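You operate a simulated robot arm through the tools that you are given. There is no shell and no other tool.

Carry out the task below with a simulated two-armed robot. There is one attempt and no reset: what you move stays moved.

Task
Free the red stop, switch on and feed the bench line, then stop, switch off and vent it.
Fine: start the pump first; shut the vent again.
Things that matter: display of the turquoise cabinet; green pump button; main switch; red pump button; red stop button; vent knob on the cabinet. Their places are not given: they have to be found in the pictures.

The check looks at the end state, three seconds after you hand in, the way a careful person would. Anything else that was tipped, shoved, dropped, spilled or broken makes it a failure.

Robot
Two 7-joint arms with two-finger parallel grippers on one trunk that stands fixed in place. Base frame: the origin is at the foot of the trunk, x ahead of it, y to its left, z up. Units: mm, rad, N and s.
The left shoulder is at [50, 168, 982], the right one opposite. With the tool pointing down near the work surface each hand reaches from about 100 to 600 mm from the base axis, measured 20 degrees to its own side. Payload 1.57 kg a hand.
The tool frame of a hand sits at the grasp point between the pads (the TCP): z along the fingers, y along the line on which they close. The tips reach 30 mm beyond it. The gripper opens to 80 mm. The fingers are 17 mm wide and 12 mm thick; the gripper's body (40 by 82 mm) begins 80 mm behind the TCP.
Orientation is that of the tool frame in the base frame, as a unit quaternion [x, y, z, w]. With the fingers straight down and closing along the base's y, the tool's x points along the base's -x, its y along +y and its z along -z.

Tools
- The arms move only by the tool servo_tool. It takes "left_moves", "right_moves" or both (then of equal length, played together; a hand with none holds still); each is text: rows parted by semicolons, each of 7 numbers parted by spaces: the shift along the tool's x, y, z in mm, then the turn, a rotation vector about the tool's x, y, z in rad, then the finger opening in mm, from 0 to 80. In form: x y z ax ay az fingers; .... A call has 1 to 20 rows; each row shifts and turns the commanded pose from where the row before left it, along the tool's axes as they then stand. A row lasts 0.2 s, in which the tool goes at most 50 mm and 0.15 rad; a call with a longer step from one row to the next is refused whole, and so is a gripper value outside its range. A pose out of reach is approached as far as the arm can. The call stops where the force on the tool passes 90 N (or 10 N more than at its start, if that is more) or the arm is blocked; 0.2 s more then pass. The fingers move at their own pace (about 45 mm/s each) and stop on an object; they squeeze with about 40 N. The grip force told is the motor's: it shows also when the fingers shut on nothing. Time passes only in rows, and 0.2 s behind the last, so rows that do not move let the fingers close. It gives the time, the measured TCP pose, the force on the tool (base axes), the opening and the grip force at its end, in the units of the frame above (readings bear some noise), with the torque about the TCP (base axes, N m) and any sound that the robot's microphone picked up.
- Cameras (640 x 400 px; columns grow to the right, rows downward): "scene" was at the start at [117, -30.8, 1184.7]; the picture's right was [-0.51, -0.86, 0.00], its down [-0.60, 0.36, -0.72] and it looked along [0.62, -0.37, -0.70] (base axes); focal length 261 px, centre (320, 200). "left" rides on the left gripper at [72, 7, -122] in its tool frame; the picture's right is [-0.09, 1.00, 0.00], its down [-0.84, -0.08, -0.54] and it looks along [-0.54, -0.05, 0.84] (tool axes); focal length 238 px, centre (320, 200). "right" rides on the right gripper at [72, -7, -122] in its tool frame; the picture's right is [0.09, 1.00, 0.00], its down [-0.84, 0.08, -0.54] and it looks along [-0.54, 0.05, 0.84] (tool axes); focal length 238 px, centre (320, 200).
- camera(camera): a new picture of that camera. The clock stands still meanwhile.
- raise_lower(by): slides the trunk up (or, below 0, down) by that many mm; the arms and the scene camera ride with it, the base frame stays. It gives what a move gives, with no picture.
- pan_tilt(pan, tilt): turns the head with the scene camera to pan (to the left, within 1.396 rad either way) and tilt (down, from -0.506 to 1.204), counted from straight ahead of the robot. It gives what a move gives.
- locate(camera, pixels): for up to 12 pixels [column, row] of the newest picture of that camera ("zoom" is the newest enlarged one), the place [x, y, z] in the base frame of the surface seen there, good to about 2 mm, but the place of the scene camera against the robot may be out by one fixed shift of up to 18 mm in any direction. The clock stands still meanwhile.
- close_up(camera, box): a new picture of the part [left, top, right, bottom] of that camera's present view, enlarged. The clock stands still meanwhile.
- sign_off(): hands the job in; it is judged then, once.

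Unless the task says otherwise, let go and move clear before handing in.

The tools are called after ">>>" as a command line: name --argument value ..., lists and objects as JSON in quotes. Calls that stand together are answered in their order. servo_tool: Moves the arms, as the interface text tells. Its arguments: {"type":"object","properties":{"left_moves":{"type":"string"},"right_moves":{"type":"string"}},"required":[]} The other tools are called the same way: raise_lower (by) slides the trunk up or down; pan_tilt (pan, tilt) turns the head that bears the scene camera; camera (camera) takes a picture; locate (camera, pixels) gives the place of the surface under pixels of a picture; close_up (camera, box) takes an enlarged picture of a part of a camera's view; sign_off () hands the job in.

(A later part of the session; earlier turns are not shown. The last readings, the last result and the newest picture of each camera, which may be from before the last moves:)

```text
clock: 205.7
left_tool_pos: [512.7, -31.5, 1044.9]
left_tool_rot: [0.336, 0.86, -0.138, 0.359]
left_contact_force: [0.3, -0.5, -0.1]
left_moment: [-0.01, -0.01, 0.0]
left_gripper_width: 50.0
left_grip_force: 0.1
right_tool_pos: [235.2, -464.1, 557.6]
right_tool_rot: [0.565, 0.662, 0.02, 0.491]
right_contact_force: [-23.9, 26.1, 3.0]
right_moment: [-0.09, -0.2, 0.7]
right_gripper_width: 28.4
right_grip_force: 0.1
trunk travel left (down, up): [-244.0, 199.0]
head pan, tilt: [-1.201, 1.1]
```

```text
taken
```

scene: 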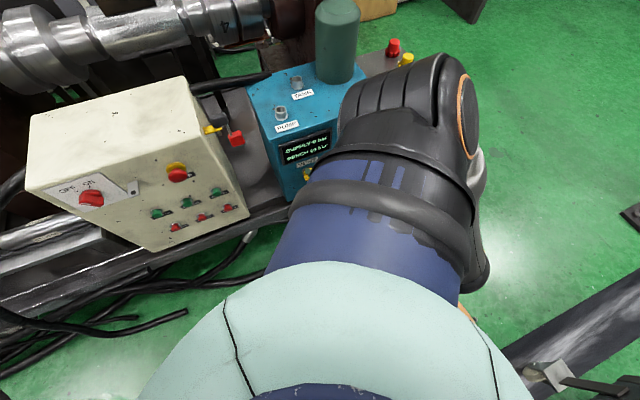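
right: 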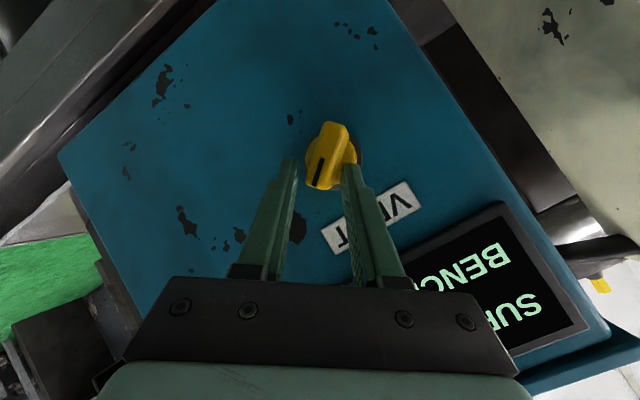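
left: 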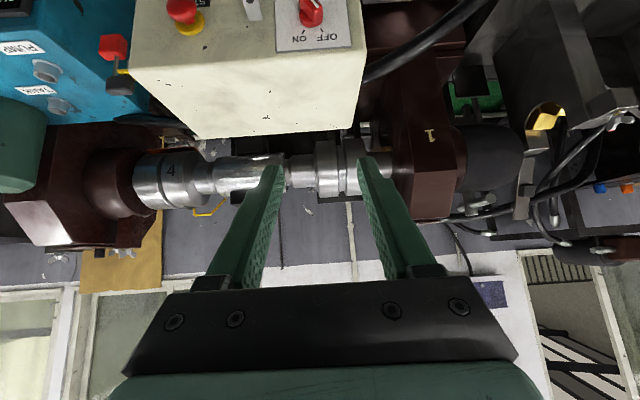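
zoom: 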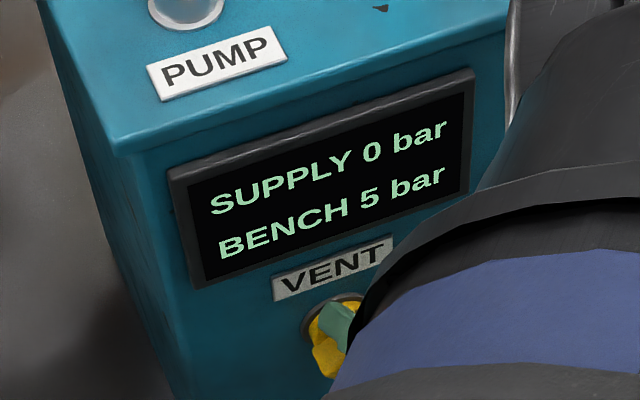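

BENCH still shows 5, either decaying slowly or the knob has drifted partly closed. I'll wait a few more seconds.

>>> servo_tool --right_moves "0 0 0 0 0 0 34; 0 0 0 0 0 0 34; 0 0 0 0 0 0 34; 0 0 0 0 0 0 34; 0 0 0 0 0 0 34; 0 0 0 0 0 0 34; 0 0 0 0 0 0 34; 0 0 0 0 0 0 34; 0 0 0 0 0 0 34; 0 0 0 0 0 0 34; 0 0 0 0 0 0 34; 0 0 0 0 0 0 34; 0 0 0 0 0 0 34; 0 0 0 0 0 0 34; 0 0 0 0 0 0 34; 0 0 0 0 0 0 34; 0 0 0 0 0 0 34; 0 0 0 0 0 0 34; 0 0 0 0 0 0 34; 0 0 0 0 0 0 34"

>>> close_up --camera "scene" --box '[265, 115, 345, 185]'

>>> close_up --camera "right" --box '[250, 110, 400, 230]'

```text
clock: 209.9
left_tool_pos: [515.0, -31.4, 1045.3]
left_tool_rot: [0.335, 0.86, -0.137, 0.359]
left_contact_force: [0.4, -0.3, -0.2]
left_moment: [0.0, 0.0, 0.0]
left_gripper_width: 50.2
left_grip_force: 0.0
right_tool_pos: [234.9, -464.5, 557.8]
right_tool_rot: [0.565, 0.662, 0.019, 0.491]
right_contact_force: [-22.9, 25.5, 1.6]
right_moment: [-0.08, -0.17, 0.64]
right_gripper_width: 28.1
right_grip_force: 0.1
trunk travel left (down, up): [-244.0, 199.0]
head pan, tilt: [-1.201, 1.1]
```

```text
5.71 times, centred on (305, 150) of scene
```

zoom: 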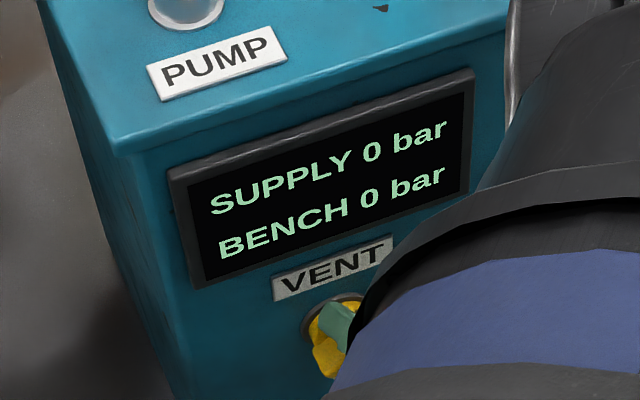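

```text
3.33 times, centred on (325, 170) of right
```

zoom: 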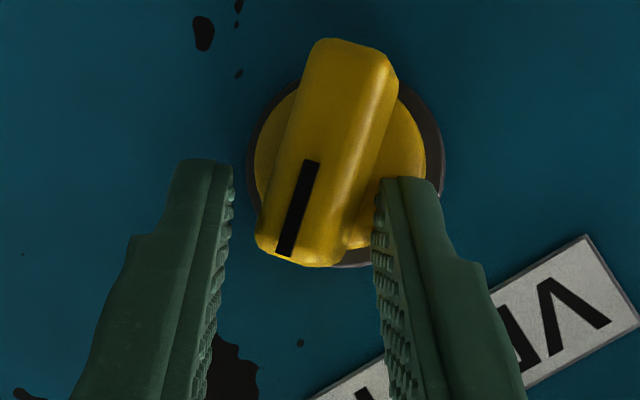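

BENCH reads 0. I'll give it a few more seconds to bleed fully before shutting the vent.

>>> servo_tool --right_moves "0 0 0 0 0 0 34; 0 0 0 0 0 0 34; 0 0 0 0 0 0 34; 0 0 0 0 0 0 34; 0 0 0 0 0 0 34; 0 0 0 0 0 0 34; 0 0 0 0 0 0 34; 0 0 0 0 0 0 34; 0 0 0 0 0 0 34; 0 0 0 0 0 0 34; 0 0 0 0 0 0 34; 0 0 0 0 0 0 34; 0 0 0 0 0 0 34; 0 0 0 0 0 0 34; 0 0 0 0 0 0 34; 0 0 0 0 0 0 34; 0 0 0 0 0 0 34; 0 0 0 0 0 0 34; 0 0 0 0 0 0 34; 0 0 0 0 0 0 34"

>>> servo_tool --right_moves "1.5 0.4 -1 0 0 -0.05 34; 1.5 0.4 -1 0 0 -0.05 34; 1.5 0.4 -1 0 0 -0.05 34"

>>> camera --camera "right"

```text
clock: 214.1
left_tool_pos: [512.9, -31.3, 1045.8]
left_tool_rot: [0.336, 0.86, -0.138, 0.36]
left_contact_force: [0.4, -0.2, 0.6]
left_moment: [0.02, -0.01, -0.03]
left_gripper_width: 50.2
left_grip_force: 0.0
right_tool_pos: [234.8, -464.2, 557.9]
right_tool_rot: [0.565, 0.662, 0.02, 0.492]
right_contact_force: [-23.2, 26.4, 2.3]
right_moment: [-0.05, -0.18, 0.69]
right_gripper_width: 28.5
right_grip_force: 0.1
trunk travel left (down, up): [-244.0, 199.0]
head pan, tilt: [-1.201, 1.1]
```

```text
clock: 214.9
left_tool_pos: [513.5, -31.1, 1046.1]
left_tool_rot: [0.336, 0.859, -0.139, 0.359]
left_contact_force: [-0.1, 0.8, 0.2]
left_moment: [-0.03, 0.0, 0.03]
left_gripper_width: 50.1
left_grip_force: 0.1
right_tool_pos: [233.6, -469.2, 560.1]
right_tool_rot: [0.492, 0.717, -0.025, 0.494]
right_contact_force: [-28.7, 37.7, -2.5]
right_moment: [-0.03, 0.05, 1.31]
right_gripper_width: 32.4
right_grip_force: 0.0
trunk travel left (down, up): [-244.0, 199.0]
head pan, tilt: [-1.201, 1.1]
```

```text
taken
```

right: 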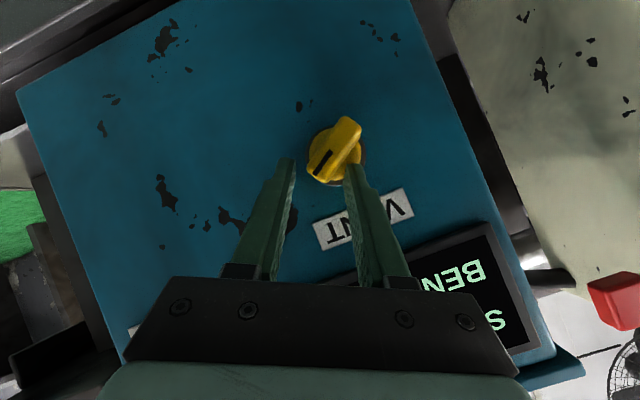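

Unrolling works, though the hand has crept in a little. I'll continue unrolling while pulling back.

>>> servo_tool --right_moves "0 0 -3 0 0 -0.06 34; 0 0 -3 0 0 -0.06 34; 0 0 -3 0 0 -0.06 34"

>>> camera --camera "right"

```text
clock: 215.8
left_tool_pos: [514.5, -31.6, 1046.3]
left_tool_rot: [0.335, 0.86, -0.138, 0.361]
left_contact_force: [0.3, 0.1, 0.4]
left_moment: [0.01, 0.0, 0.02]
left_gripper_width: 50.2
left_grip_force: 0.1
right_tool_pos: [233.9, -473.8, 564.7]
right_tool_rot: [0.42, 0.76, -0.07, 0.491]
right_contact_force: [-22.6, 14.7, 10.6]
right_moment: [0.17, -0.58, 0.36]
right_gripper_width: 30.9
right_grip_force: 0.2
trunk travel left (down, up): [-244.0, 199.0]
head pan, tilt: [-1.201, 1.1]
stopped in row 3 (right hand): the force on the tool passed its limit at 99 N (the readings are from after the stop); the commanded pose is now the measured one
```

```text
taken
```

right: 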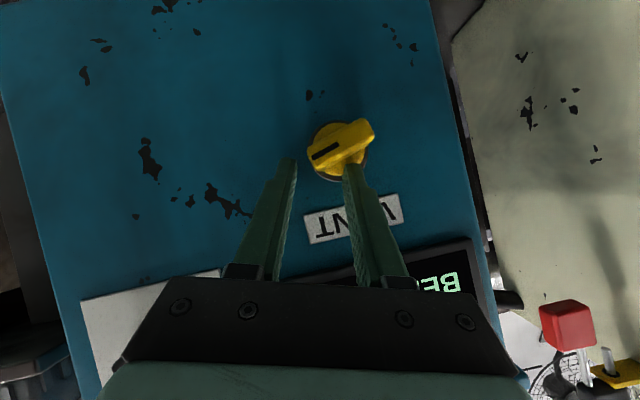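

The hand keeps creeping forward even when told to retreat, so the arm must be caught on something out of the head camera's view. I'll turn the left hand's camera toward the right arm to see.

>>> servo_tool --left_moves "0 0 0 0.0886 0 0.0881 50; 0 0 0 0.0886 0 0.0881 50; 0 0 0 0.0886 0 0.0881 50; 0 0 0 0.0886 0 0.0881 50; 0 0 0 0.0886 0 0.0881 50; 0 0 0 0.0886 0 0.0881 50; 0 0 0 0.0886 0 0.0881 50; 0 0 0 0.0886 0 0.0881 50; 0 0 0 0.0886 0 0.0881 50; 0 0 0 0.0886 0 0.0881 50; 0 0 0 0 0 0 50"

>>> camera --camera "left"

```text
clock: 218.2
left_tool_pos: [514.0, -32.0, 1044.7]
left_tool_rot: [0.465, 0.797, -0.193, 0.334]
left_contact_force: [-0.1, 0.5, 0.6]
left_moment: [0.01, 0.03, 0.03]
left_gripper_width: 50.1
left_grip_force: 0.1
left hand out of reach, approached as far as the arm can: row 3, 4, 5, 6, 7, 8, 9, 10
right_tool_pos: [233.9, -471.6, 564.9]
right_tool_rot: [0.42, 0.76, -0.071, 0.491]
right_contact_force: [-27.2, 19.3, 9.2]
right_moment: [0.01, -0.15, 0.49]
right_gripper_width: 30.5
right_grip_force: 0.1
trunk travel left (down, up): [-244.0, 199.0]
head pan, tilt: [-1.201, 1.1]
```

```text
taken
```

left: 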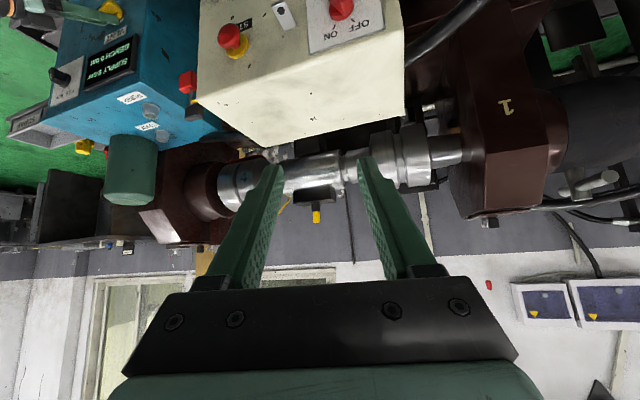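

I can just see the right wrist at the top-left edge. Tilting the left hand further down should bring it into view.

>>> servo_tool --left_moves "0 0 0 0 0.12 0 50; 0 0 0 0 0.12 0 50; 0 0 0 0 0.12 0 50; 0 0 0 0 0.12 0 50; 0 0 0 0 0.12 0 50; 0 0 0 0 0 0.12 50; 0 0 0 0 0 0.12 50; 0 0 0 0 0 0.12 50; 0 0 0 0 0 0 50"

>>> camera --camera "left"

```text
clock: 220.2
left_tool_pos: [486.5, -8.1, 1010.9]
left_tool_rot: [0.481, 0.823, -0.15, 0.26]
left_contact_force: [0.3, 0.3, -0.3]
left_moment: [0.02, 0.01, 0.03]
left_gripper_width: 50.3
left_grip_force: 0.0
left hand out of reach, approached as far as the arm can: row 1, 2, 3, 4, 5, 6, 7, 8
right_tool_pos: [234.0, -471.6, 565.8]
right_tool_rot: [0.419, 0.76, -0.071, 0.492]
right_contact_force: [-26.9, 21.2, 7.5]
right_moment: [0.08, -0.17, 0.52]
right_gripper_width: 30.6
right_grip_force: 0.0
trunk travel left (down, up): [-244.0, 199.0]
head pan, tilt: [-1.201, 1.1]
```

```text
taken
```

left: 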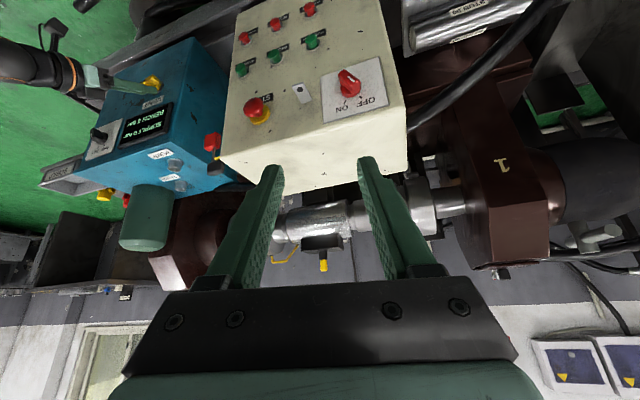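

>>> close_up --camera "left" --box '[0, 0, 200, 190]'

>>> locate --camera "left" --pixels '[[20, 65], [5, 60], [60, 75], [90, 80], [50, 35], [140, 88], [40, 80]]'

```text
2.11 times, centred on (100, 95) of left
```

zoom: 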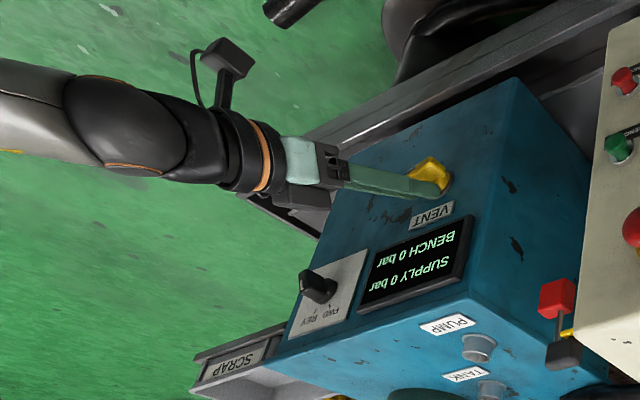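

```text
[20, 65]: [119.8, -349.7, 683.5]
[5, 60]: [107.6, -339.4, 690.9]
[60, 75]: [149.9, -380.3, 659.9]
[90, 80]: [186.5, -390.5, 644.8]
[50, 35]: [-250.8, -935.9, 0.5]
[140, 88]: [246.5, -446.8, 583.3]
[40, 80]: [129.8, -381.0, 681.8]
```

Now it's clear: the right forearm runs straight back behind the hand, so the arm is squeezed between body and cabinet and cannot retract along its axis. Tilting the tool more downward brings the wrist up and forward, which should relieve it.

>>> servo_tool --right_moves "0 0 0 0 0.06 0 34; 0 0 0 0 0.06 0 34; 0 0 0 0 0.06 0 34; 0 0 0 0 0.06 0 34"

>>> camera --camera "left"

>>> camera --camera "right"

```text
clock: 221.2
left_tool_pos: [487.4, -7.7, 1009.5]
left_tool_rot: [0.482, 0.824, -0.149, 0.258]
left_contact_force: [-0.6, 0.9, 0.5]
left_moment: [-0.01, 0.0, -0.02]
left_gripper_width: 50.0
left_grip_force: 0.1
right_tool_pos: [238.1, -470.9, 564.9]
right_tool_rot: [0.427, 0.812, -0.017, 0.398]
right_contact_force: [0.4, 0.5, 3.2]
right_moment: [0.0, -0.07, 0.04]
right_gripper_width: 35.2
right_grip_force: 0.8
trunk travel left (down, up): [-244.0, 199.0]
head pan, tilt: [-1.201, 1.1]
```

```text
taken
```

left: 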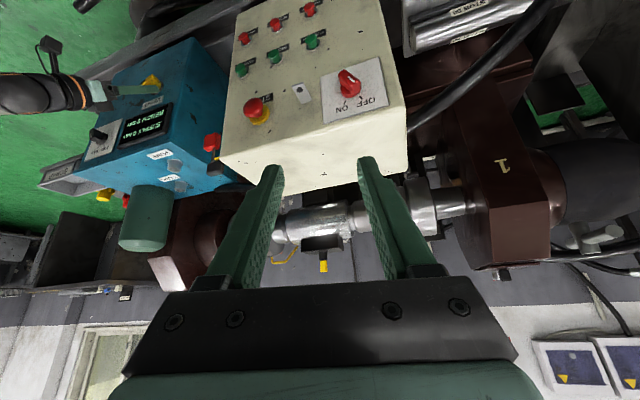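

```text
taken
```

right: 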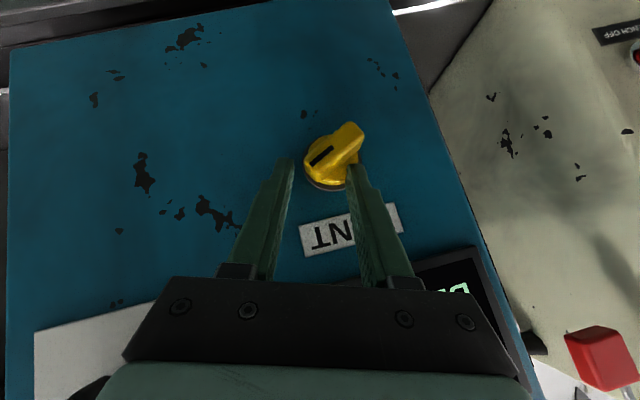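

The force is gone. Now I'll retreat along the tool axis while tilting a bit more, keeping the wrist forward of the shoulder.

>>> servo_tool --right_moves "0 0 -5 0 0.03 0 40; 0 0 -6 0 0.03 0 40; 0 0 -6 0 0.03 0 40; 0 0 -6 0 0.03 0 40; 0 0 -6 0 0.03 0 40; 0 0 -6 0 0.03 0 40"

>>> camera --camera "right"

>>> close_up --camera "left" --box '[0, 0, 200, 190]'

```text
clock: 222.7
left_tool_pos: [488.1, -8.4, 1010.1]
left_tool_rot: [0.482, 0.824, -0.15, 0.259]
left_contact_force: [0.2, 0.8, -0.6]
left_moment: [0.01, 0.03, 0.01]
left_gripper_width: 49.9
left_grip_force: 0.0
right_tool_pos: [214.5, -460.7, 590.9]
right_tool_rot: [0.427, 0.845, 0.021, 0.322]
right_contact_force: [0.0, 0.2, 0.3]
right_moment: [0.03, 0.01, 0.01]
right_gripper_width: 39.8
right_grip_force: 0.1
trunk travel left (down, up): [-244.0, 199.0]
head pan, tilt: [-1.201, 1.1]
```

```text
taken
```

right: 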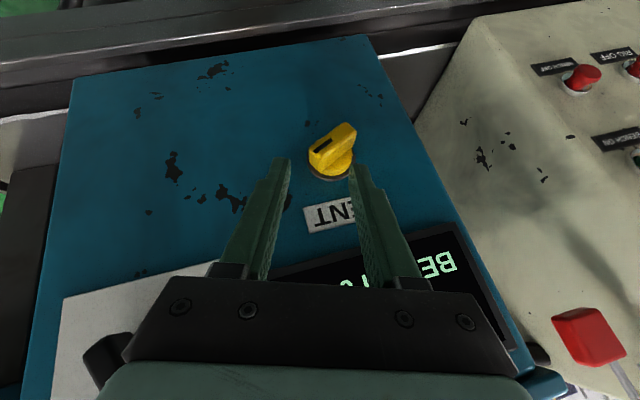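

```text
2.11 times, centred on (100, 95) of left
```

zoom: 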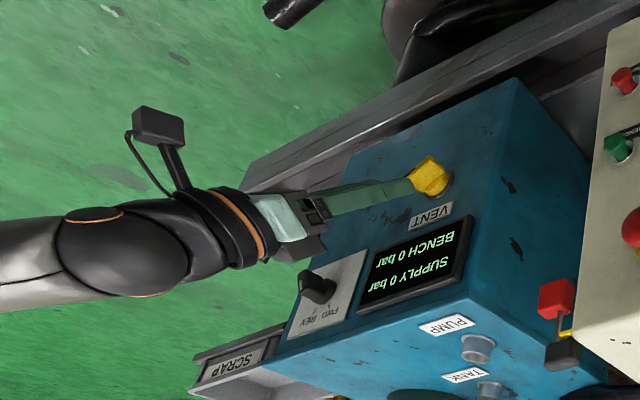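

All clear: SUPPLY 0, BENCH 0, hand free. The knob now lies nearly sideways (open). Before closing it I'll square the hand up, level the roll, and stand off slightly.

>>> servo_tool --right_moves "0 0 -12 0 0 0 40; 0 0 0 0.0733 -0.0342 -0.0773 40; 0 0 0 0.0733 -0.0342 -0.0773 30; 0 0 0 0.0733 -0.0342 -0.0773 10; 0 0 0 0 0 0 0; 0 0 0 0 0 0 0"

>>> camera --camera "right"

>>> close_up --camera "left" --box '[0, 0, 200, 190]'

```text
clock: 224.1
left_tool_pos: [488.0, -8.1, 1010.0]
left_tool_rot: [0.482, 0.823, -0.151, 0.259]
left_contact_force: [-0.5, 0.3, 0.4]
left_moment: [0.0, -0.01, 0.0]
left_gripper_width: 50.0
left_grip_force: 0.0
right_tool_pos: [207.6, -458.0, 600.1]
right_tool_rot: [0.359, 0.868, -0.132, 0.316]
right_contact_force: [-0.1, 0.4, 0.4]
right_moment: [-0.02, -0.01, -0.01]
right_gripper_width: 0.0
right_grip_force: 21.3
trunk travel left (down, up): [-244.0, 199.0]
head pan, tilt: [-1.201, 1.1]
```

```text
taken
```

right: 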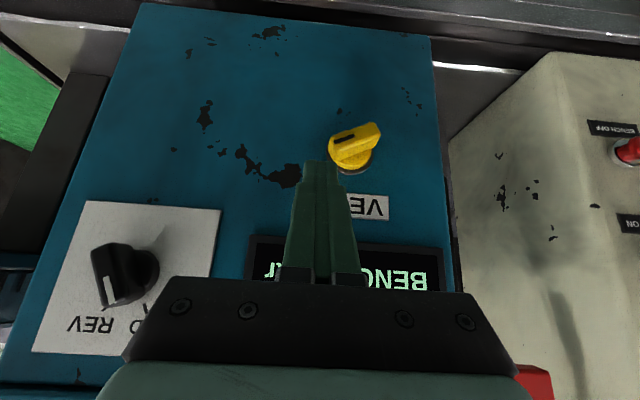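

```text
2.11 times, centred on (100, 95) of left
```

zoom: 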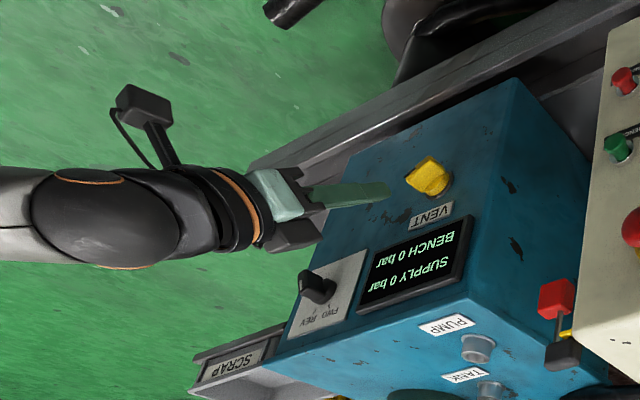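

Squared up with fingers closed. The bar's mark end points right, so to close it (counter-clockwise) I'll press the left end down from above. First I'll position above-left of the knob at u≈-126.

>>> servo_tool --right_moves "0 17 0 0 0 0 0; 0 17 0 0 0 0 0; 0 17 0 0 0 0 0; -7.6 0 6.5 0 0 0 0; -7.6 0 6.5 0 0 0 0; 0 0 0 0 0 0 0"

>>> camera --camera "right"

>>> close_up --camera "left" --box '[80, 30, 200, 150]'

```text
clock: 225.4
left_tool_pos: [488.7, -8.7, 1010.5]
left_tool_rot: [0.481, 0.824, -0.149, 0.259]
left_contact_force: [-0.3, -0.1, -0.2]
left_moment: [0.0, 0.01, 0.0]
left_gripper_width: 50.0
left_grip_force: 0.0
right_tool_pos: [258.2, -436.4, 598.4]
right_tool_rot: [0.359, 0.868, -0.132, 0.316]
right_contact_force: [0.5, 0.4, -0.2]
right_moment: [-0.01, -0.03, 0.01]
right_gripper_width: 0.0
right_grip_force: 20.8
trunk travel left (down, up): [-244.0, 199.0]
head pan, tilt: [-1.201, 1.1]
```

```text
taken
```

right: 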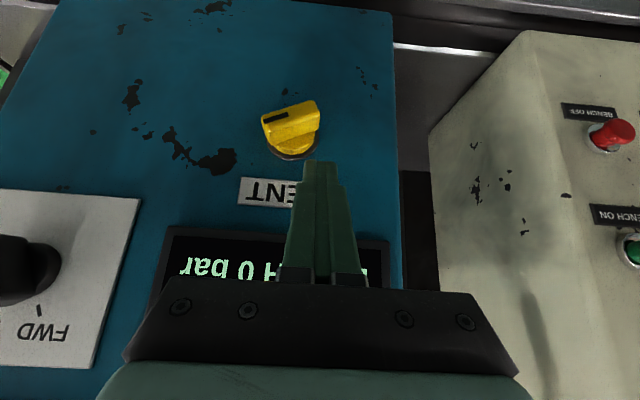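

```text
3.33 times, centred on (140, 90) of left
```

zoom: 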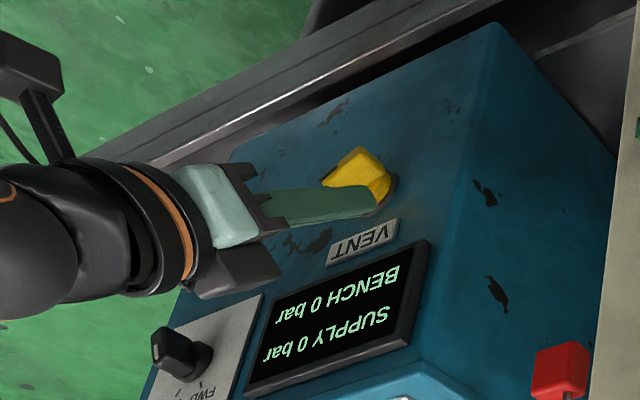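

Positioned at u=-126, f=491. I'll check the bar's exact position before pushing.

>>> locate --camera "right" --pixels '[[266, 122], [275, 117], [290, 115], [305, 110], [316, 107], [292, 128], [318, 120]]'

>>> close_up --camera "right" --box '[240, 80, 350, 190]'

```text
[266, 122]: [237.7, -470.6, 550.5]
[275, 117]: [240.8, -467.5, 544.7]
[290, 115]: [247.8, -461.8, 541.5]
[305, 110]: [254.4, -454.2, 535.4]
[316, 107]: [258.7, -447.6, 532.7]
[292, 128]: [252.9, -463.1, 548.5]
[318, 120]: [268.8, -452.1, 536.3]
```

```text
3.64 times, centred on (295, 135) of right
```

zoom: 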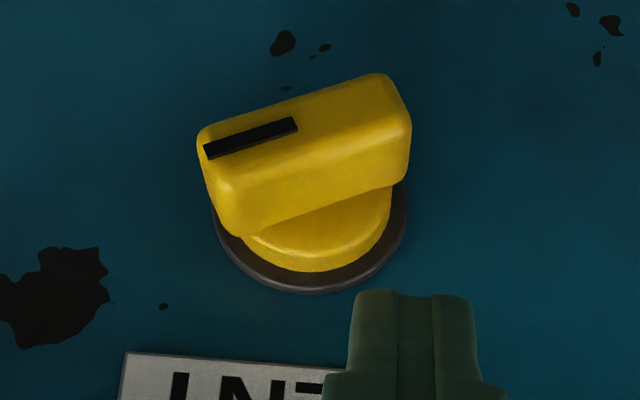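

The bar is about 60° open, its left end at u≈-133, z≈532. The fingertip is above it. Pressing down in steps.

>>> servo_tool --right_moves "6.4 0 7.7 0 0 0 0; 6.4 0 7.7 0 0 0 0; 3.2 0 3.8 0 0 0 0; 3.2 0 3.8 0 0 0 0; 2.6 0 3.1 0 0 0 0; 0 0 0 0 0 0 0"

>>> camera --camera "right"

>>> close_up --camera "left" --box '[80, 30, 200, 150]'

```text
clock: 226.8
left_tool_pos: [487.3, -8.1, 1009.9]
left_tool_rot: [0.482, 0.824, -0.149, 0.258]
left_contact_force: [0.6, 0.2, -0.7]
left_moment: [0.0, 0.05, -0.04]
left_gripper_width: 50.4
left_grip_force: 0.1
right_tool_pos: [257.9, -435.6, 565.4]
right_tool_rot: [0.358, 0.868, -0.132, 0.318]
right_contact_force: [2.0, -0.2, 0.3]
right_moment: [-0.01, 0.0, 0.01]
right_gripper_width: 0.0
right_grip_force: 21.3
trunk travel left (down, up): [-244.0, 199.0]
head pan, tilt: [-1.201, 1.1]
```

```text
taken
```

right: 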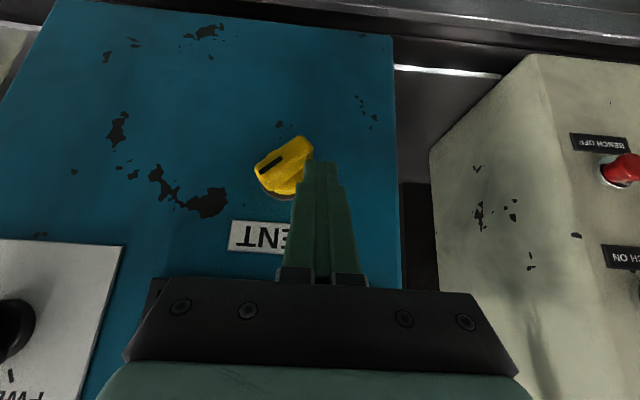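

```text
3.33 times, centred on (140, 90) of left
```

zoom: 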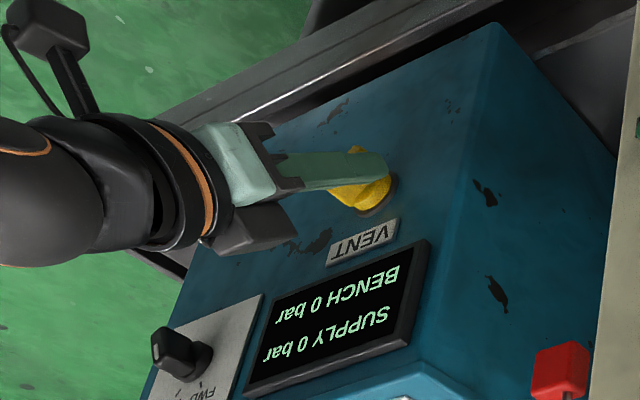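

The bar is turning closed with little force. I'll keep going down, then push to the right.

>>> servo_tool --right_moves "3.2 0 3.8 0 0 0 0; 3.2 0 3.8 0 0 0 0; 2 0 2.4 0 0 0 0; 0 -3 0 0 0 0 0; 0 -3 0 0 0 0 0; 0 -2 0 0 0 0 0; 0 0 0 0 0 0 0"

>>> camera --camera "right"

```text
clock: 228.4
left_tool_pos: [488.4, -8.1, 1010.3]
left_tool_rot: [0.481, 0.824, -0.15, 0.258]
left_contact_force: [0.4, 0.1, 0.5]
left_moment: [0.0, 0.03, 0.02]
left_gripper_width: 50.1
left_grip_force: 0.0
right_tool_pos: [254.1, -440.2, 551.1]
right_tool_rot: [0.359, 0.868, -0.131, 0.317]
right_contact_force: [11.1, 8.1, -7.0]
right_moment: [0.25, -0.14, 0.19]
right_gripper_width: 0.1
right_grip_force: 21.8
trunk travel left (down, up): [-244.0, 199.0]
head pan, tilt: [-1.201, 1.1]
```

```text
taken
```

right: 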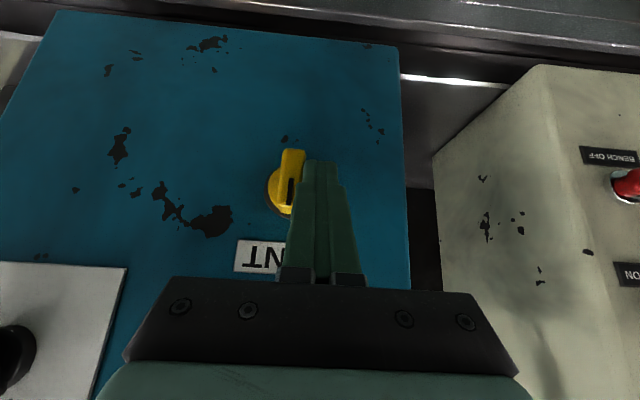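

The bar is nearly upright with about 13 N resisting, so it's near the closed stop. A few more millimetres to the right.

>>> servo_tool --right_moves "0 -1.5 0 0 0 0 0; 0 -1.5 0 0 0 0 0; 0 0 0 0 0 0 0"

>>> close_up --camera "right" --box '[240, 130, 350, 240]'

```text
clock: 229.2
left_tool_pos: [489.5, -8.5, 1008.5]
left_tool_rot: [0.481, 0.824, -0.149, 0.258]
left_contact_force: [0.4, 0.1, 0.2]
left_moment: [-0.02, 0.0, -0.03]
left_gripper_width: 50.1
left_grip_force: 0.1
right_tool_pos: [254.4, -440.0, 550.8]
right_tool_rot: [0.358, 0.868, -0.128, 0.318]
right_contact_force: [20.2, 18.2, -7.2]
right_moment: [0.31, -0.25, 0.33]
right_gripper_width: 0.0
right_grip_force: 20.9
trunk travel left (down, up): [-244.0, 199.0]
head pan, tilt: [-1.201, 1.1]
```

```text
3.64 times, centred on (295, 185) of right
```

zoom: 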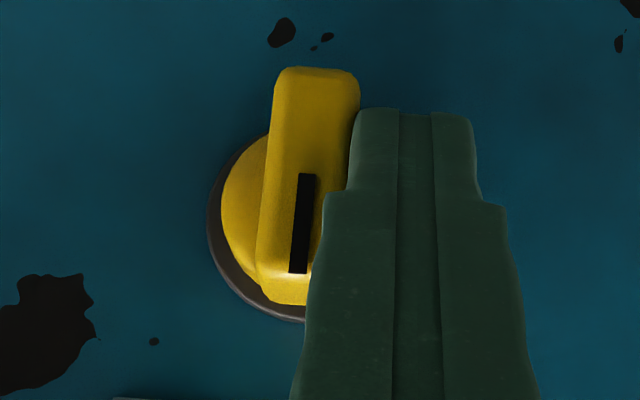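

It no longer moves under 27 N, and the mark has the same upright angle as at the start, so the vent is shut. I'll move off to the left, retreat and verify.

>>> servo_tool --right_moves "0 4 0 0 0 0 0; 0 8 0 0 0 0 0; 0 0 -15 0 0 0 0; 0 0 -20 0 0 0 0; 0 0 -20 0 0 0 0; 0 0 0 0 0 0 0"

>>> camera --camera "right"

>>> close_up --camera "left" --box '[60, 10, 200, 150]'

```text
clock: 230.5
left_tool_pos: [488.8, -8.2, 1009.9]
left_tool_rot: [0.482, 0.823, -0.15, 0.259]
left_contact_force: [0.4, -0.4, 0.6]
left_moment: [-0.02, 0.01, -0.04]
left_gripper_width: 49.9
left_grip_force: 0.2
right_tool_pos: [262.3, -451.6, 584.7]
right_tool_rot: [0.325, 0.878, -0.155, 0.315]
right_contact_force: [-5.1, 5.8, 3.0]
right_moment: [0.03, 0.09, -0.02]
right_gripper_width: 0.0
right_grip_force: 21.2
trunk travel left (down, up): [-244.0, 199.0]
head pan, tilt: [-1.201, 1.1]
stopped in row 6 (right hand): the arm was blocked; the commanded pose is now the measured one
```

```text
taken
```

right: 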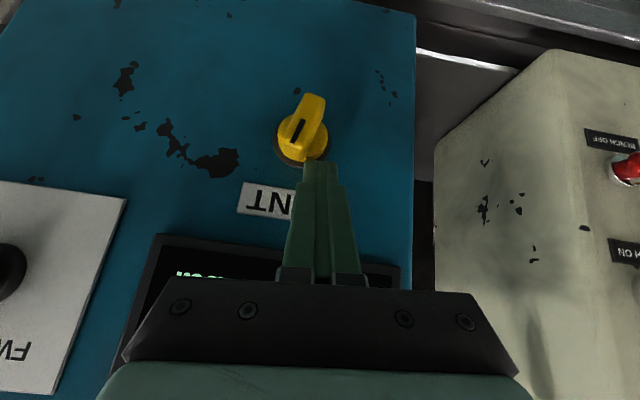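

```text
2.86 times, centred on (130, 80) of left
```

zoom: 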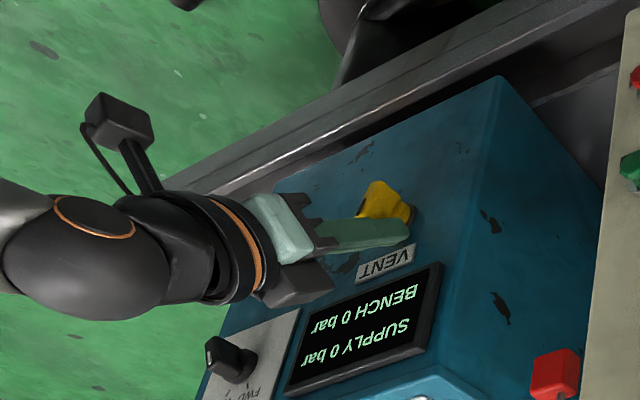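

The knob may have been nudged a little as I left (bar at (305,125) looks tilted), and the retreat was blocked again with the arm folded. As before, I'll tilt more downward to free it, then move up and away.

>>> servo_tool --right_moves "0 0 0 0 0.06 0 0; 0 0 0 0 0.06 0 0; 0 0 0 0 0.06 0 0; 0 0 0 0 0.06 0 0; 0 0 -6 0 0.03 0 0; 0 0 -6 0 0.03 0 0; 0 0 -6 0 0.03 0 0; 0 0 -6 0 0.03 0 0"

>>> camera --camera "right"

>>> close_up --camera "left" --box '[60, 10, 200, 150]'

```text
clock: 232.3
left_tool_pos: [487.5, -8.9, 1009.4]
left_tool_rot: [0.482, 0.824, -0.15, 0.259]
left_contact_force: [-0.5, -0.6, 0.5]
left_moment: [0.02, -0.02, -0.04]
left_gripper_width: 50.4
left_grip_force: 0.0
right_tool_pos: [255.6, -442.5, 605.8]
right_tool_rot: [0.348, 0.92, -0.093, 0.152]
right_contact_force: [-0.8, 0.2, -0.4]
right_moment: [0.01, 0.01, 0.0]
right_gripper_width: 0.0
right_grip_force: 21.1
trunk travel left (down, up): [-244.0, 199.0]
head pan, tilt: [-1.201, 1.1]
```

```text
taken
```

right: 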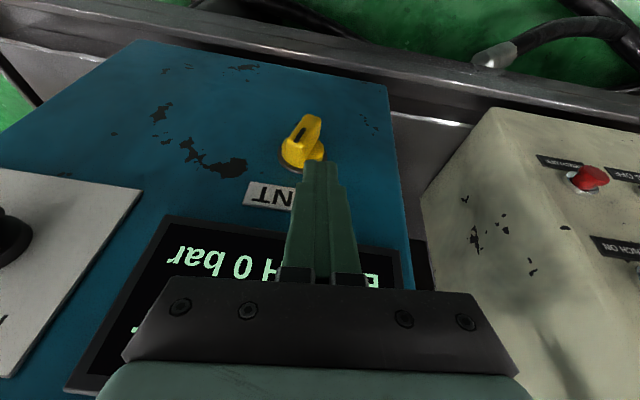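

```text
2.86 times, centred on (130, 80) of left
```

zoom: 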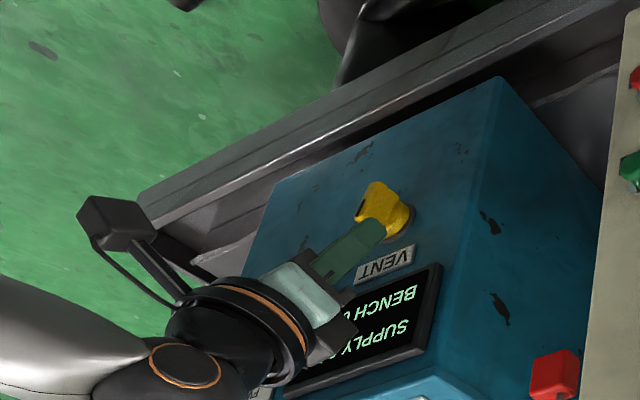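

Free again, and force-free. I'll measure the knob's angle now.

>>> close_up --camera "right" --box '[255, 95, 355, 195]'

>>> locate --camera "right" --pixels '[[311, 120], [305, 132], [297, 145], [300, 155], [268, 190], [290, 200]]'

>>> close_up --camera "left" --box '[130, 60, 170, 100]'

```text
4.00 times, centred on (305, 145) of right
```

zoom: 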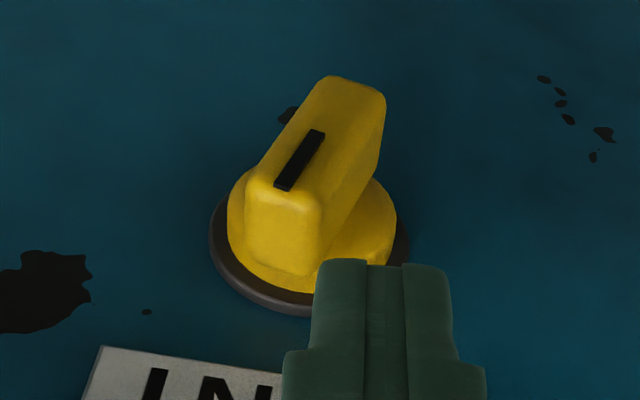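

```text
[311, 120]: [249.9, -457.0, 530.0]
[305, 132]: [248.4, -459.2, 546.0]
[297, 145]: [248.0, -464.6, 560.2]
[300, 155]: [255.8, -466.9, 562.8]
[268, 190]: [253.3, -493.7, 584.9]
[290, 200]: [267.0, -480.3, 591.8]
```

```text
10.00 times, centred on (150, 80) of left
```

zoom: 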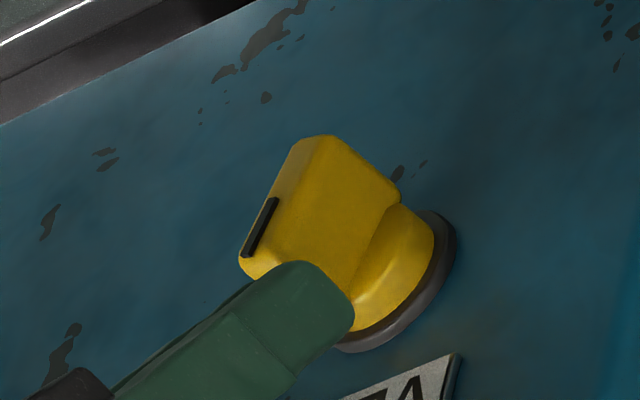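

The bar measures about 12° off upright, so not fully shut. This time I'll close it from the right: push the top end to the left with a steeply tilted finger, which leaves an easy exit upward. First, go over to its right side.

>>> servo_tool --right_moves "-2.8 -0.5 -7.5 0 0 0 0; 0 0 0 -0.0425 -0.03 0.07 0; 0 -22 0 0 0 0 0; 0 -22 0 0 0 0 0; 0 0 0 0 0 0 0"

>>> camera --camera "right"

>>> close_up --camera "left" --box '[60, 10, 200, 150]'

```text
clock: 233.5
left_tool_pos: [487.3, -7.5, 1011.2]
left_tool_rot: [0.482, 0.823, -0.15, 0.26]
left_contact_force: [0.8, -0.2, 0.6]
left_moment: [-0.01, 0.0, 0.03]
left_gripper_width: 50.0
left_grip_force: 0.1
right_tool_pos: [224.7, -475.2, 614.6]
right_tool_rot: [0.375, 0.907, -0.074, 0.177]
right_contact_force: [-0.1, 0.3, 0.0]
right_moment: [0.0, 0.04, 0.02]
right_gripper_width: 0.0
right_grip_force: 21.4
trunk travel left (down, up): [-244.0, 199.0]
head pan, tilt: [-1.201, 1.1]
```

```text
taken
```

right: 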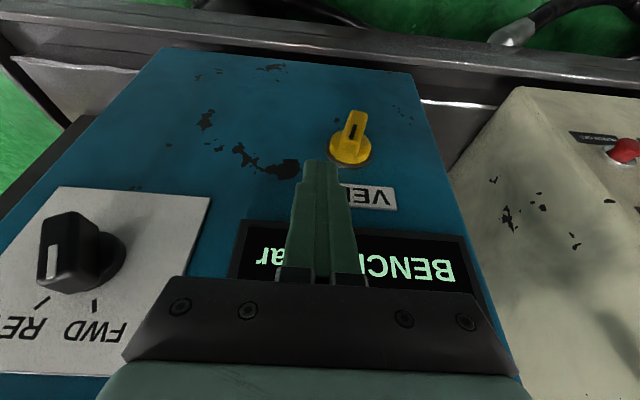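

```text
2.86 times, centred on (130, 80) of left
```

zoom: 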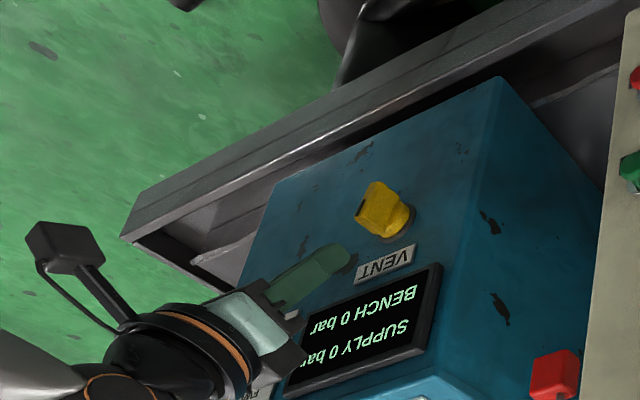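

Now clear of the knob on its right. Measuring the bar again from this unobstructed view.

>>> close_up --camera "right" --box '[310, 95, 400, 185]'

>>> locate --camera "right" --pixels '[[357, 115], [353, 125], [349, 137], [335, 155], [365, 155], [347, 150], [350, 205]]'

```text
4.44 times, centred on (355, 140) of right
```

zoom: 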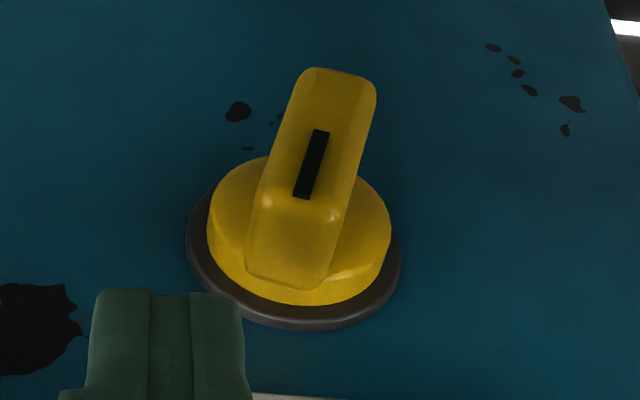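

```text
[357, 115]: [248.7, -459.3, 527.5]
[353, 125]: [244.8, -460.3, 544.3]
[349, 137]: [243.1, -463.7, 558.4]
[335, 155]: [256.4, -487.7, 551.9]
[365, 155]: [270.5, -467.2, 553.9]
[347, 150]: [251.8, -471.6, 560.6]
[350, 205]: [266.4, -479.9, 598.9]
```

The bar is 13° clockwise of upright, its top end at u≈-156. I'll step right a little, lower the finger beside the top end, then push left.

>>> servo_tool --right_moves "0 -5 0 0 0 0 0; 4.6 0 11.4 0 0 0 0; 4.6 0 11.4 0 0 0 0; 4.6 0 11.4 0 0 0 0; 0 0 0 0 0 0 0"

>>> camera --camera "right"

```text
clock: 234.7
left_tool_pos: [487.7, -8.8, 1010.8]
left_tool_rot: [0.482, 0.824, -0.15, 0.259]
left_contact_force: [0.3, 0.4, -0.5]
left_moment: [0.0, -0.03, -0.01]
left_gripper_width: 49.9
left_grip_force: 0.0
right_tool_pos: [220.8, -478.9, 576.3]
right_tool_rot: [0.375, 0.907, -0.074, 0.177]
right_contact_force: [0.6, -0.1, -0.7]
right_moment: [-0.04, -0.01, 0.0]
right_gripper_width: 0.0
right_grip_force: 21.3
trunk travel left (down, up): [-244.0, 199.0]
head pan, tilt: [-1.201, 1.1]
```

```text
taken
```

right: 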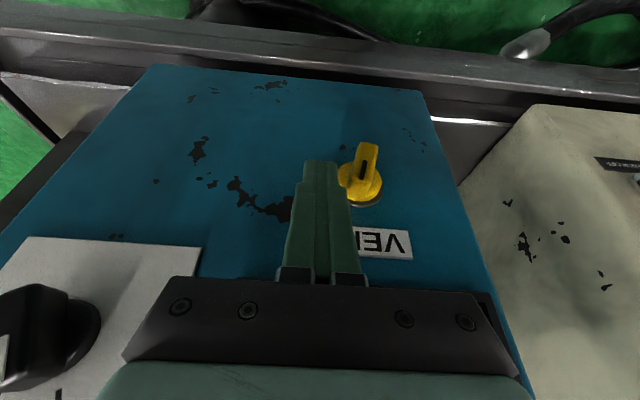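

The finger is beside the knob with no contact. I'll push left in small steps until it stops.

>>> servo_tool --right_moves "0 3 0 0 0 0 0; 0 3 0 0 0 0 0; 0 3 0 0 0 0 0; 0 2 0 0 0 0 0; 0 0 0 0 0 0 0"

>>> servo_tool --right_moves "0 2 0 0 0 0 0; 0 1.5 0 0 0 0 0; 0 0 0 0 0 0 0"

>>> close_up --camera "right" --box '[290, 120, 400, 230]'

```text
clock: 235.9
left_tool_pos: [487.2, -8.7, 1009.8]
left_tool_rot: [0.482, 0.823, -0.151, 0.259]
left_contact_force: [0.1, 0.1, -0.2]
left_moment: [-0.02, 0.0, -0.04]
left_gripper_width: 50.0
left_grip_force: 0.1
right_tool_pos: [227.9, -471.0, 577.1]
right_tool_rot: [0.375, 0.907, -0.074, 0.177]
right_contact_force: [-2.3, -1.4, 2.8]
right_moment: [-0.03, -0.05, -0.04]
right_gripper_width: 0.0
right_grip_force: 21.7
trunk travel left (down, up): [-244.0, 199.0]
head pan, tilt: [-1.201, 1.1]
```

```text
clock: 236.7
left_tool_pos: [487.4, -9.3, 1010.6]
left_tool_rot: [0.481, 0.824, -0.148, 0.26]
left_contact_force: [-0.2, 1.0, 0.0]
left_moment: [0.01, -0.01, -0.01]
left_gripper_width: 49.8
left_grip_force: 0.1
right_tool_pos: [230.5, -468.7, 576.3]
right_tool_rot: [0.375, 0.907, -0.074, 0.176]
right_contact_force: [-4.5, -4.0, 1.9]
right_moment: [-0.09, 0.06, -0.05]
right_gripper_width: 0.2
right_grip_force: 21.0
trunk travel left (down, up): [-244.0, 199.0]
head pan, tilt: [-1.201, 1.1]
```

```text
3.64 times, centred on (345, 175) of right
```

zoom: 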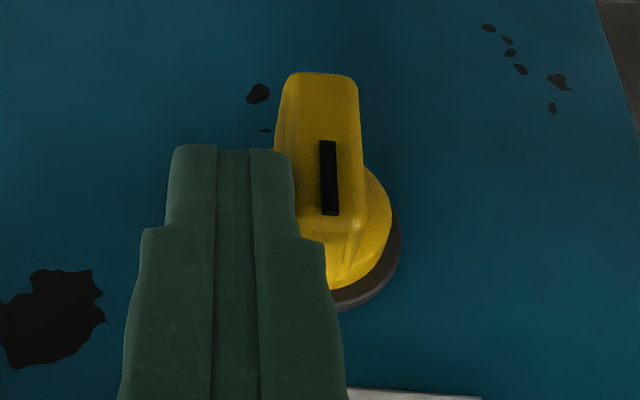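

The bar is upright now with light force. I'll push until it firmly stops.

>>> servo_tool --right_moves "0 1.5 0 0 0 0 0; 0 1.5 0 0 0 0 0; 0 0 0 0 0 0 0"

>>> servo_tool --right_moves "0 1.5 0 0 0 0 0; 0 1.5 0 0 0 0 0; 0 0 0 0 0 0 0"

>>> close_up --camera "right" --box '[290, 120, 400, 230]'

```text
clock: 237.5
left_tool_pos: [485.7, -9.1, 1009.9]
left_tool_rot: [0.481, 0.824, -0.149, 0.259]
left_contact_force: [-0.7, 0.3, -0.7]
left_moment: [-0.02, -0.01, 0.0]
left_gripper_width: 50.2
left_grip_force: 0.1
right_tool_pos: [231.0, -469.0, 576.7]
right_tool_rot: [0.375, 0.907, -0.077, 0.177]
right_contact_force: [-11.7, -16.2, -0.4]
right_moment: [-0.38, 0.29, -0.29]
right_gripper_width: 0.0
right_grip_force: 21.2
trunk travel left (down, up): [-244.0, 199.0]
head pan, tilt: [-1.201, 1.1]
```

```text
clock: 238.3
left_tool_pos: [487.1, -8.6, 1010.7]
left_tool_rot: [0.481, 0.824, -0.149, 0.26]
left_contact_force: [0.6, -0.1, 0.4]
left_moment: [0.01, -0.02, 0.02]
left_gripper_width: 49.9
left_grip_force: 0.0
right_tool_pos: [231.2, -466.9, 576.5]
right_tool_rot: [0.376, 0.906, -0.08, 0.175]
right_contact_force: [-22.0, -17.7, 4.1]
right_moment: [-0.44, 0.53, -0.24]
right_gripper_width: 0.0
right_grip_force: 21.0
trunk travel left (down, up): [-244.0, 199.0]
head pan, tilt: [-1.201, 1.1]
```

```text
3.64 times, centred on (345, 175) of right
```

zoom: 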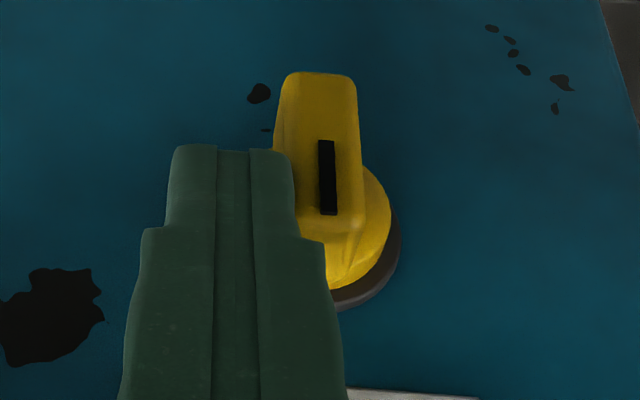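

It stops firmly at 28 N without further movement, so the vent is shut. To leave: slide right off the bar, ease back, then go straight up.

>>> servo_tool --right_moves "0 -4 0 0 0 0 0; 0 -6 0 0 0 0 0; 9 0 -3.7 0 0 0 0; 9 0 -3.7 0 0 0 0; -7.5 0 -18.5 0 0 0 0; -7.5 0 -18.5 0 0 0 0; -7.5 0 -18.5 0 0 0 0; 0 0 0 0 0 0 0"

>>> camera --camera "right"

>>> close_up --camera "left" --box '[60, 10, 200, 150]'

```text
clock: 240.1
left_tool_pos: [488.3, -8.8, 1010.9]
left_tool_rot: [0.482, 0.823, -0.15, 0.259]
left_contact_force: [-0.3, 0.8, 0.4]
left_moment: [0.03, -0.05, 0.02]
left_gripper_width: 49.7
left_grip_force: 0.0
right_tool_pos: [213.4, -457.1, 634.9]
right_tool_rot: [0.375, 0.907, -0.075, 0.177]
right_contact_force: [-0.1, -0.1, 0.8]
right_moment: [0.05, -0.01, -0.02]
right_gripper_width: 0.0
right_grip_force: 21.2
trunk travel left (down, up): [-244.0, 199.0]
head pan, tilt: [-1.201, 1.1]
```

```text
taken
```

right: 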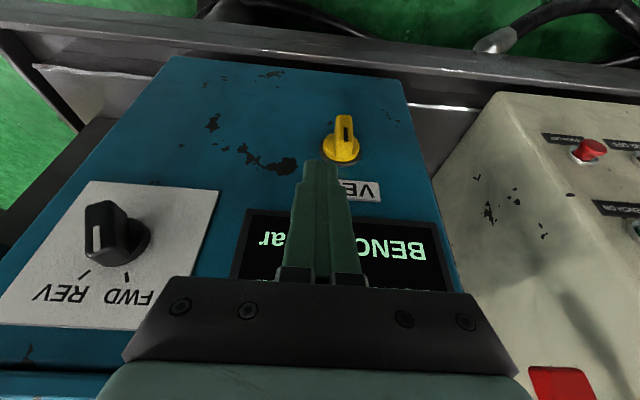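

```text
2.86 times, centred on (130, 80) of left
```

zoom: 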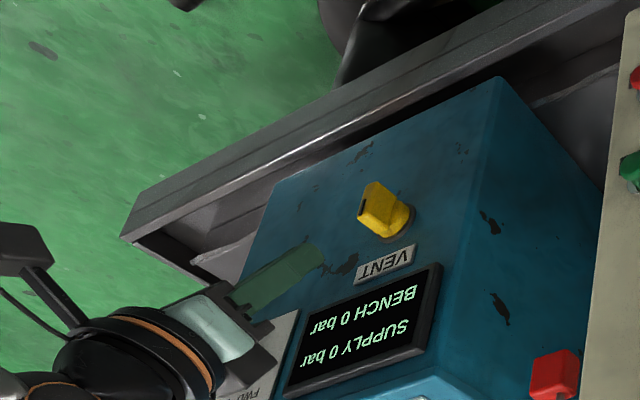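

The knob looks upright. I'll measure the bar once more to confirm.

>>> locate --camera "right" --pixels '[[344, 118], [344, 128], [344, 140], [327, 155], [357, 152]]'

>>> close_up --camera "right" --box '[300, 95, 400, 195]'

>>> close_up --camera "right" --box '[40, 180, 200, 320]'

```text
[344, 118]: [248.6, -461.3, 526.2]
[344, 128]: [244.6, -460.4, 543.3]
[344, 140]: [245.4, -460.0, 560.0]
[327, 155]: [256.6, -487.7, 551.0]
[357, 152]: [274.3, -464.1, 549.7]
```

```text
4.00 times, centred on (350, 145) of right
```

zoom: 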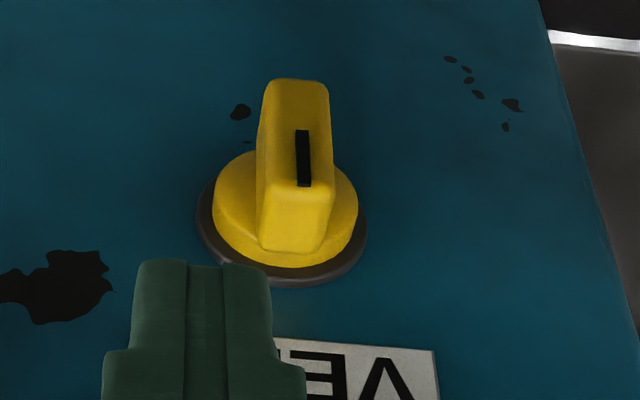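

```text
2.86 times, centred on (120, 250) of right
```

zoom: 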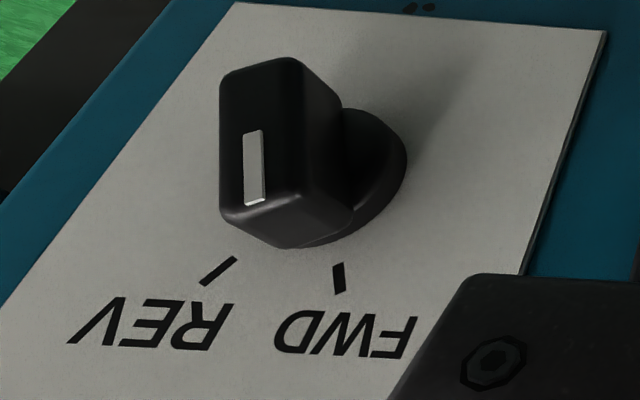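

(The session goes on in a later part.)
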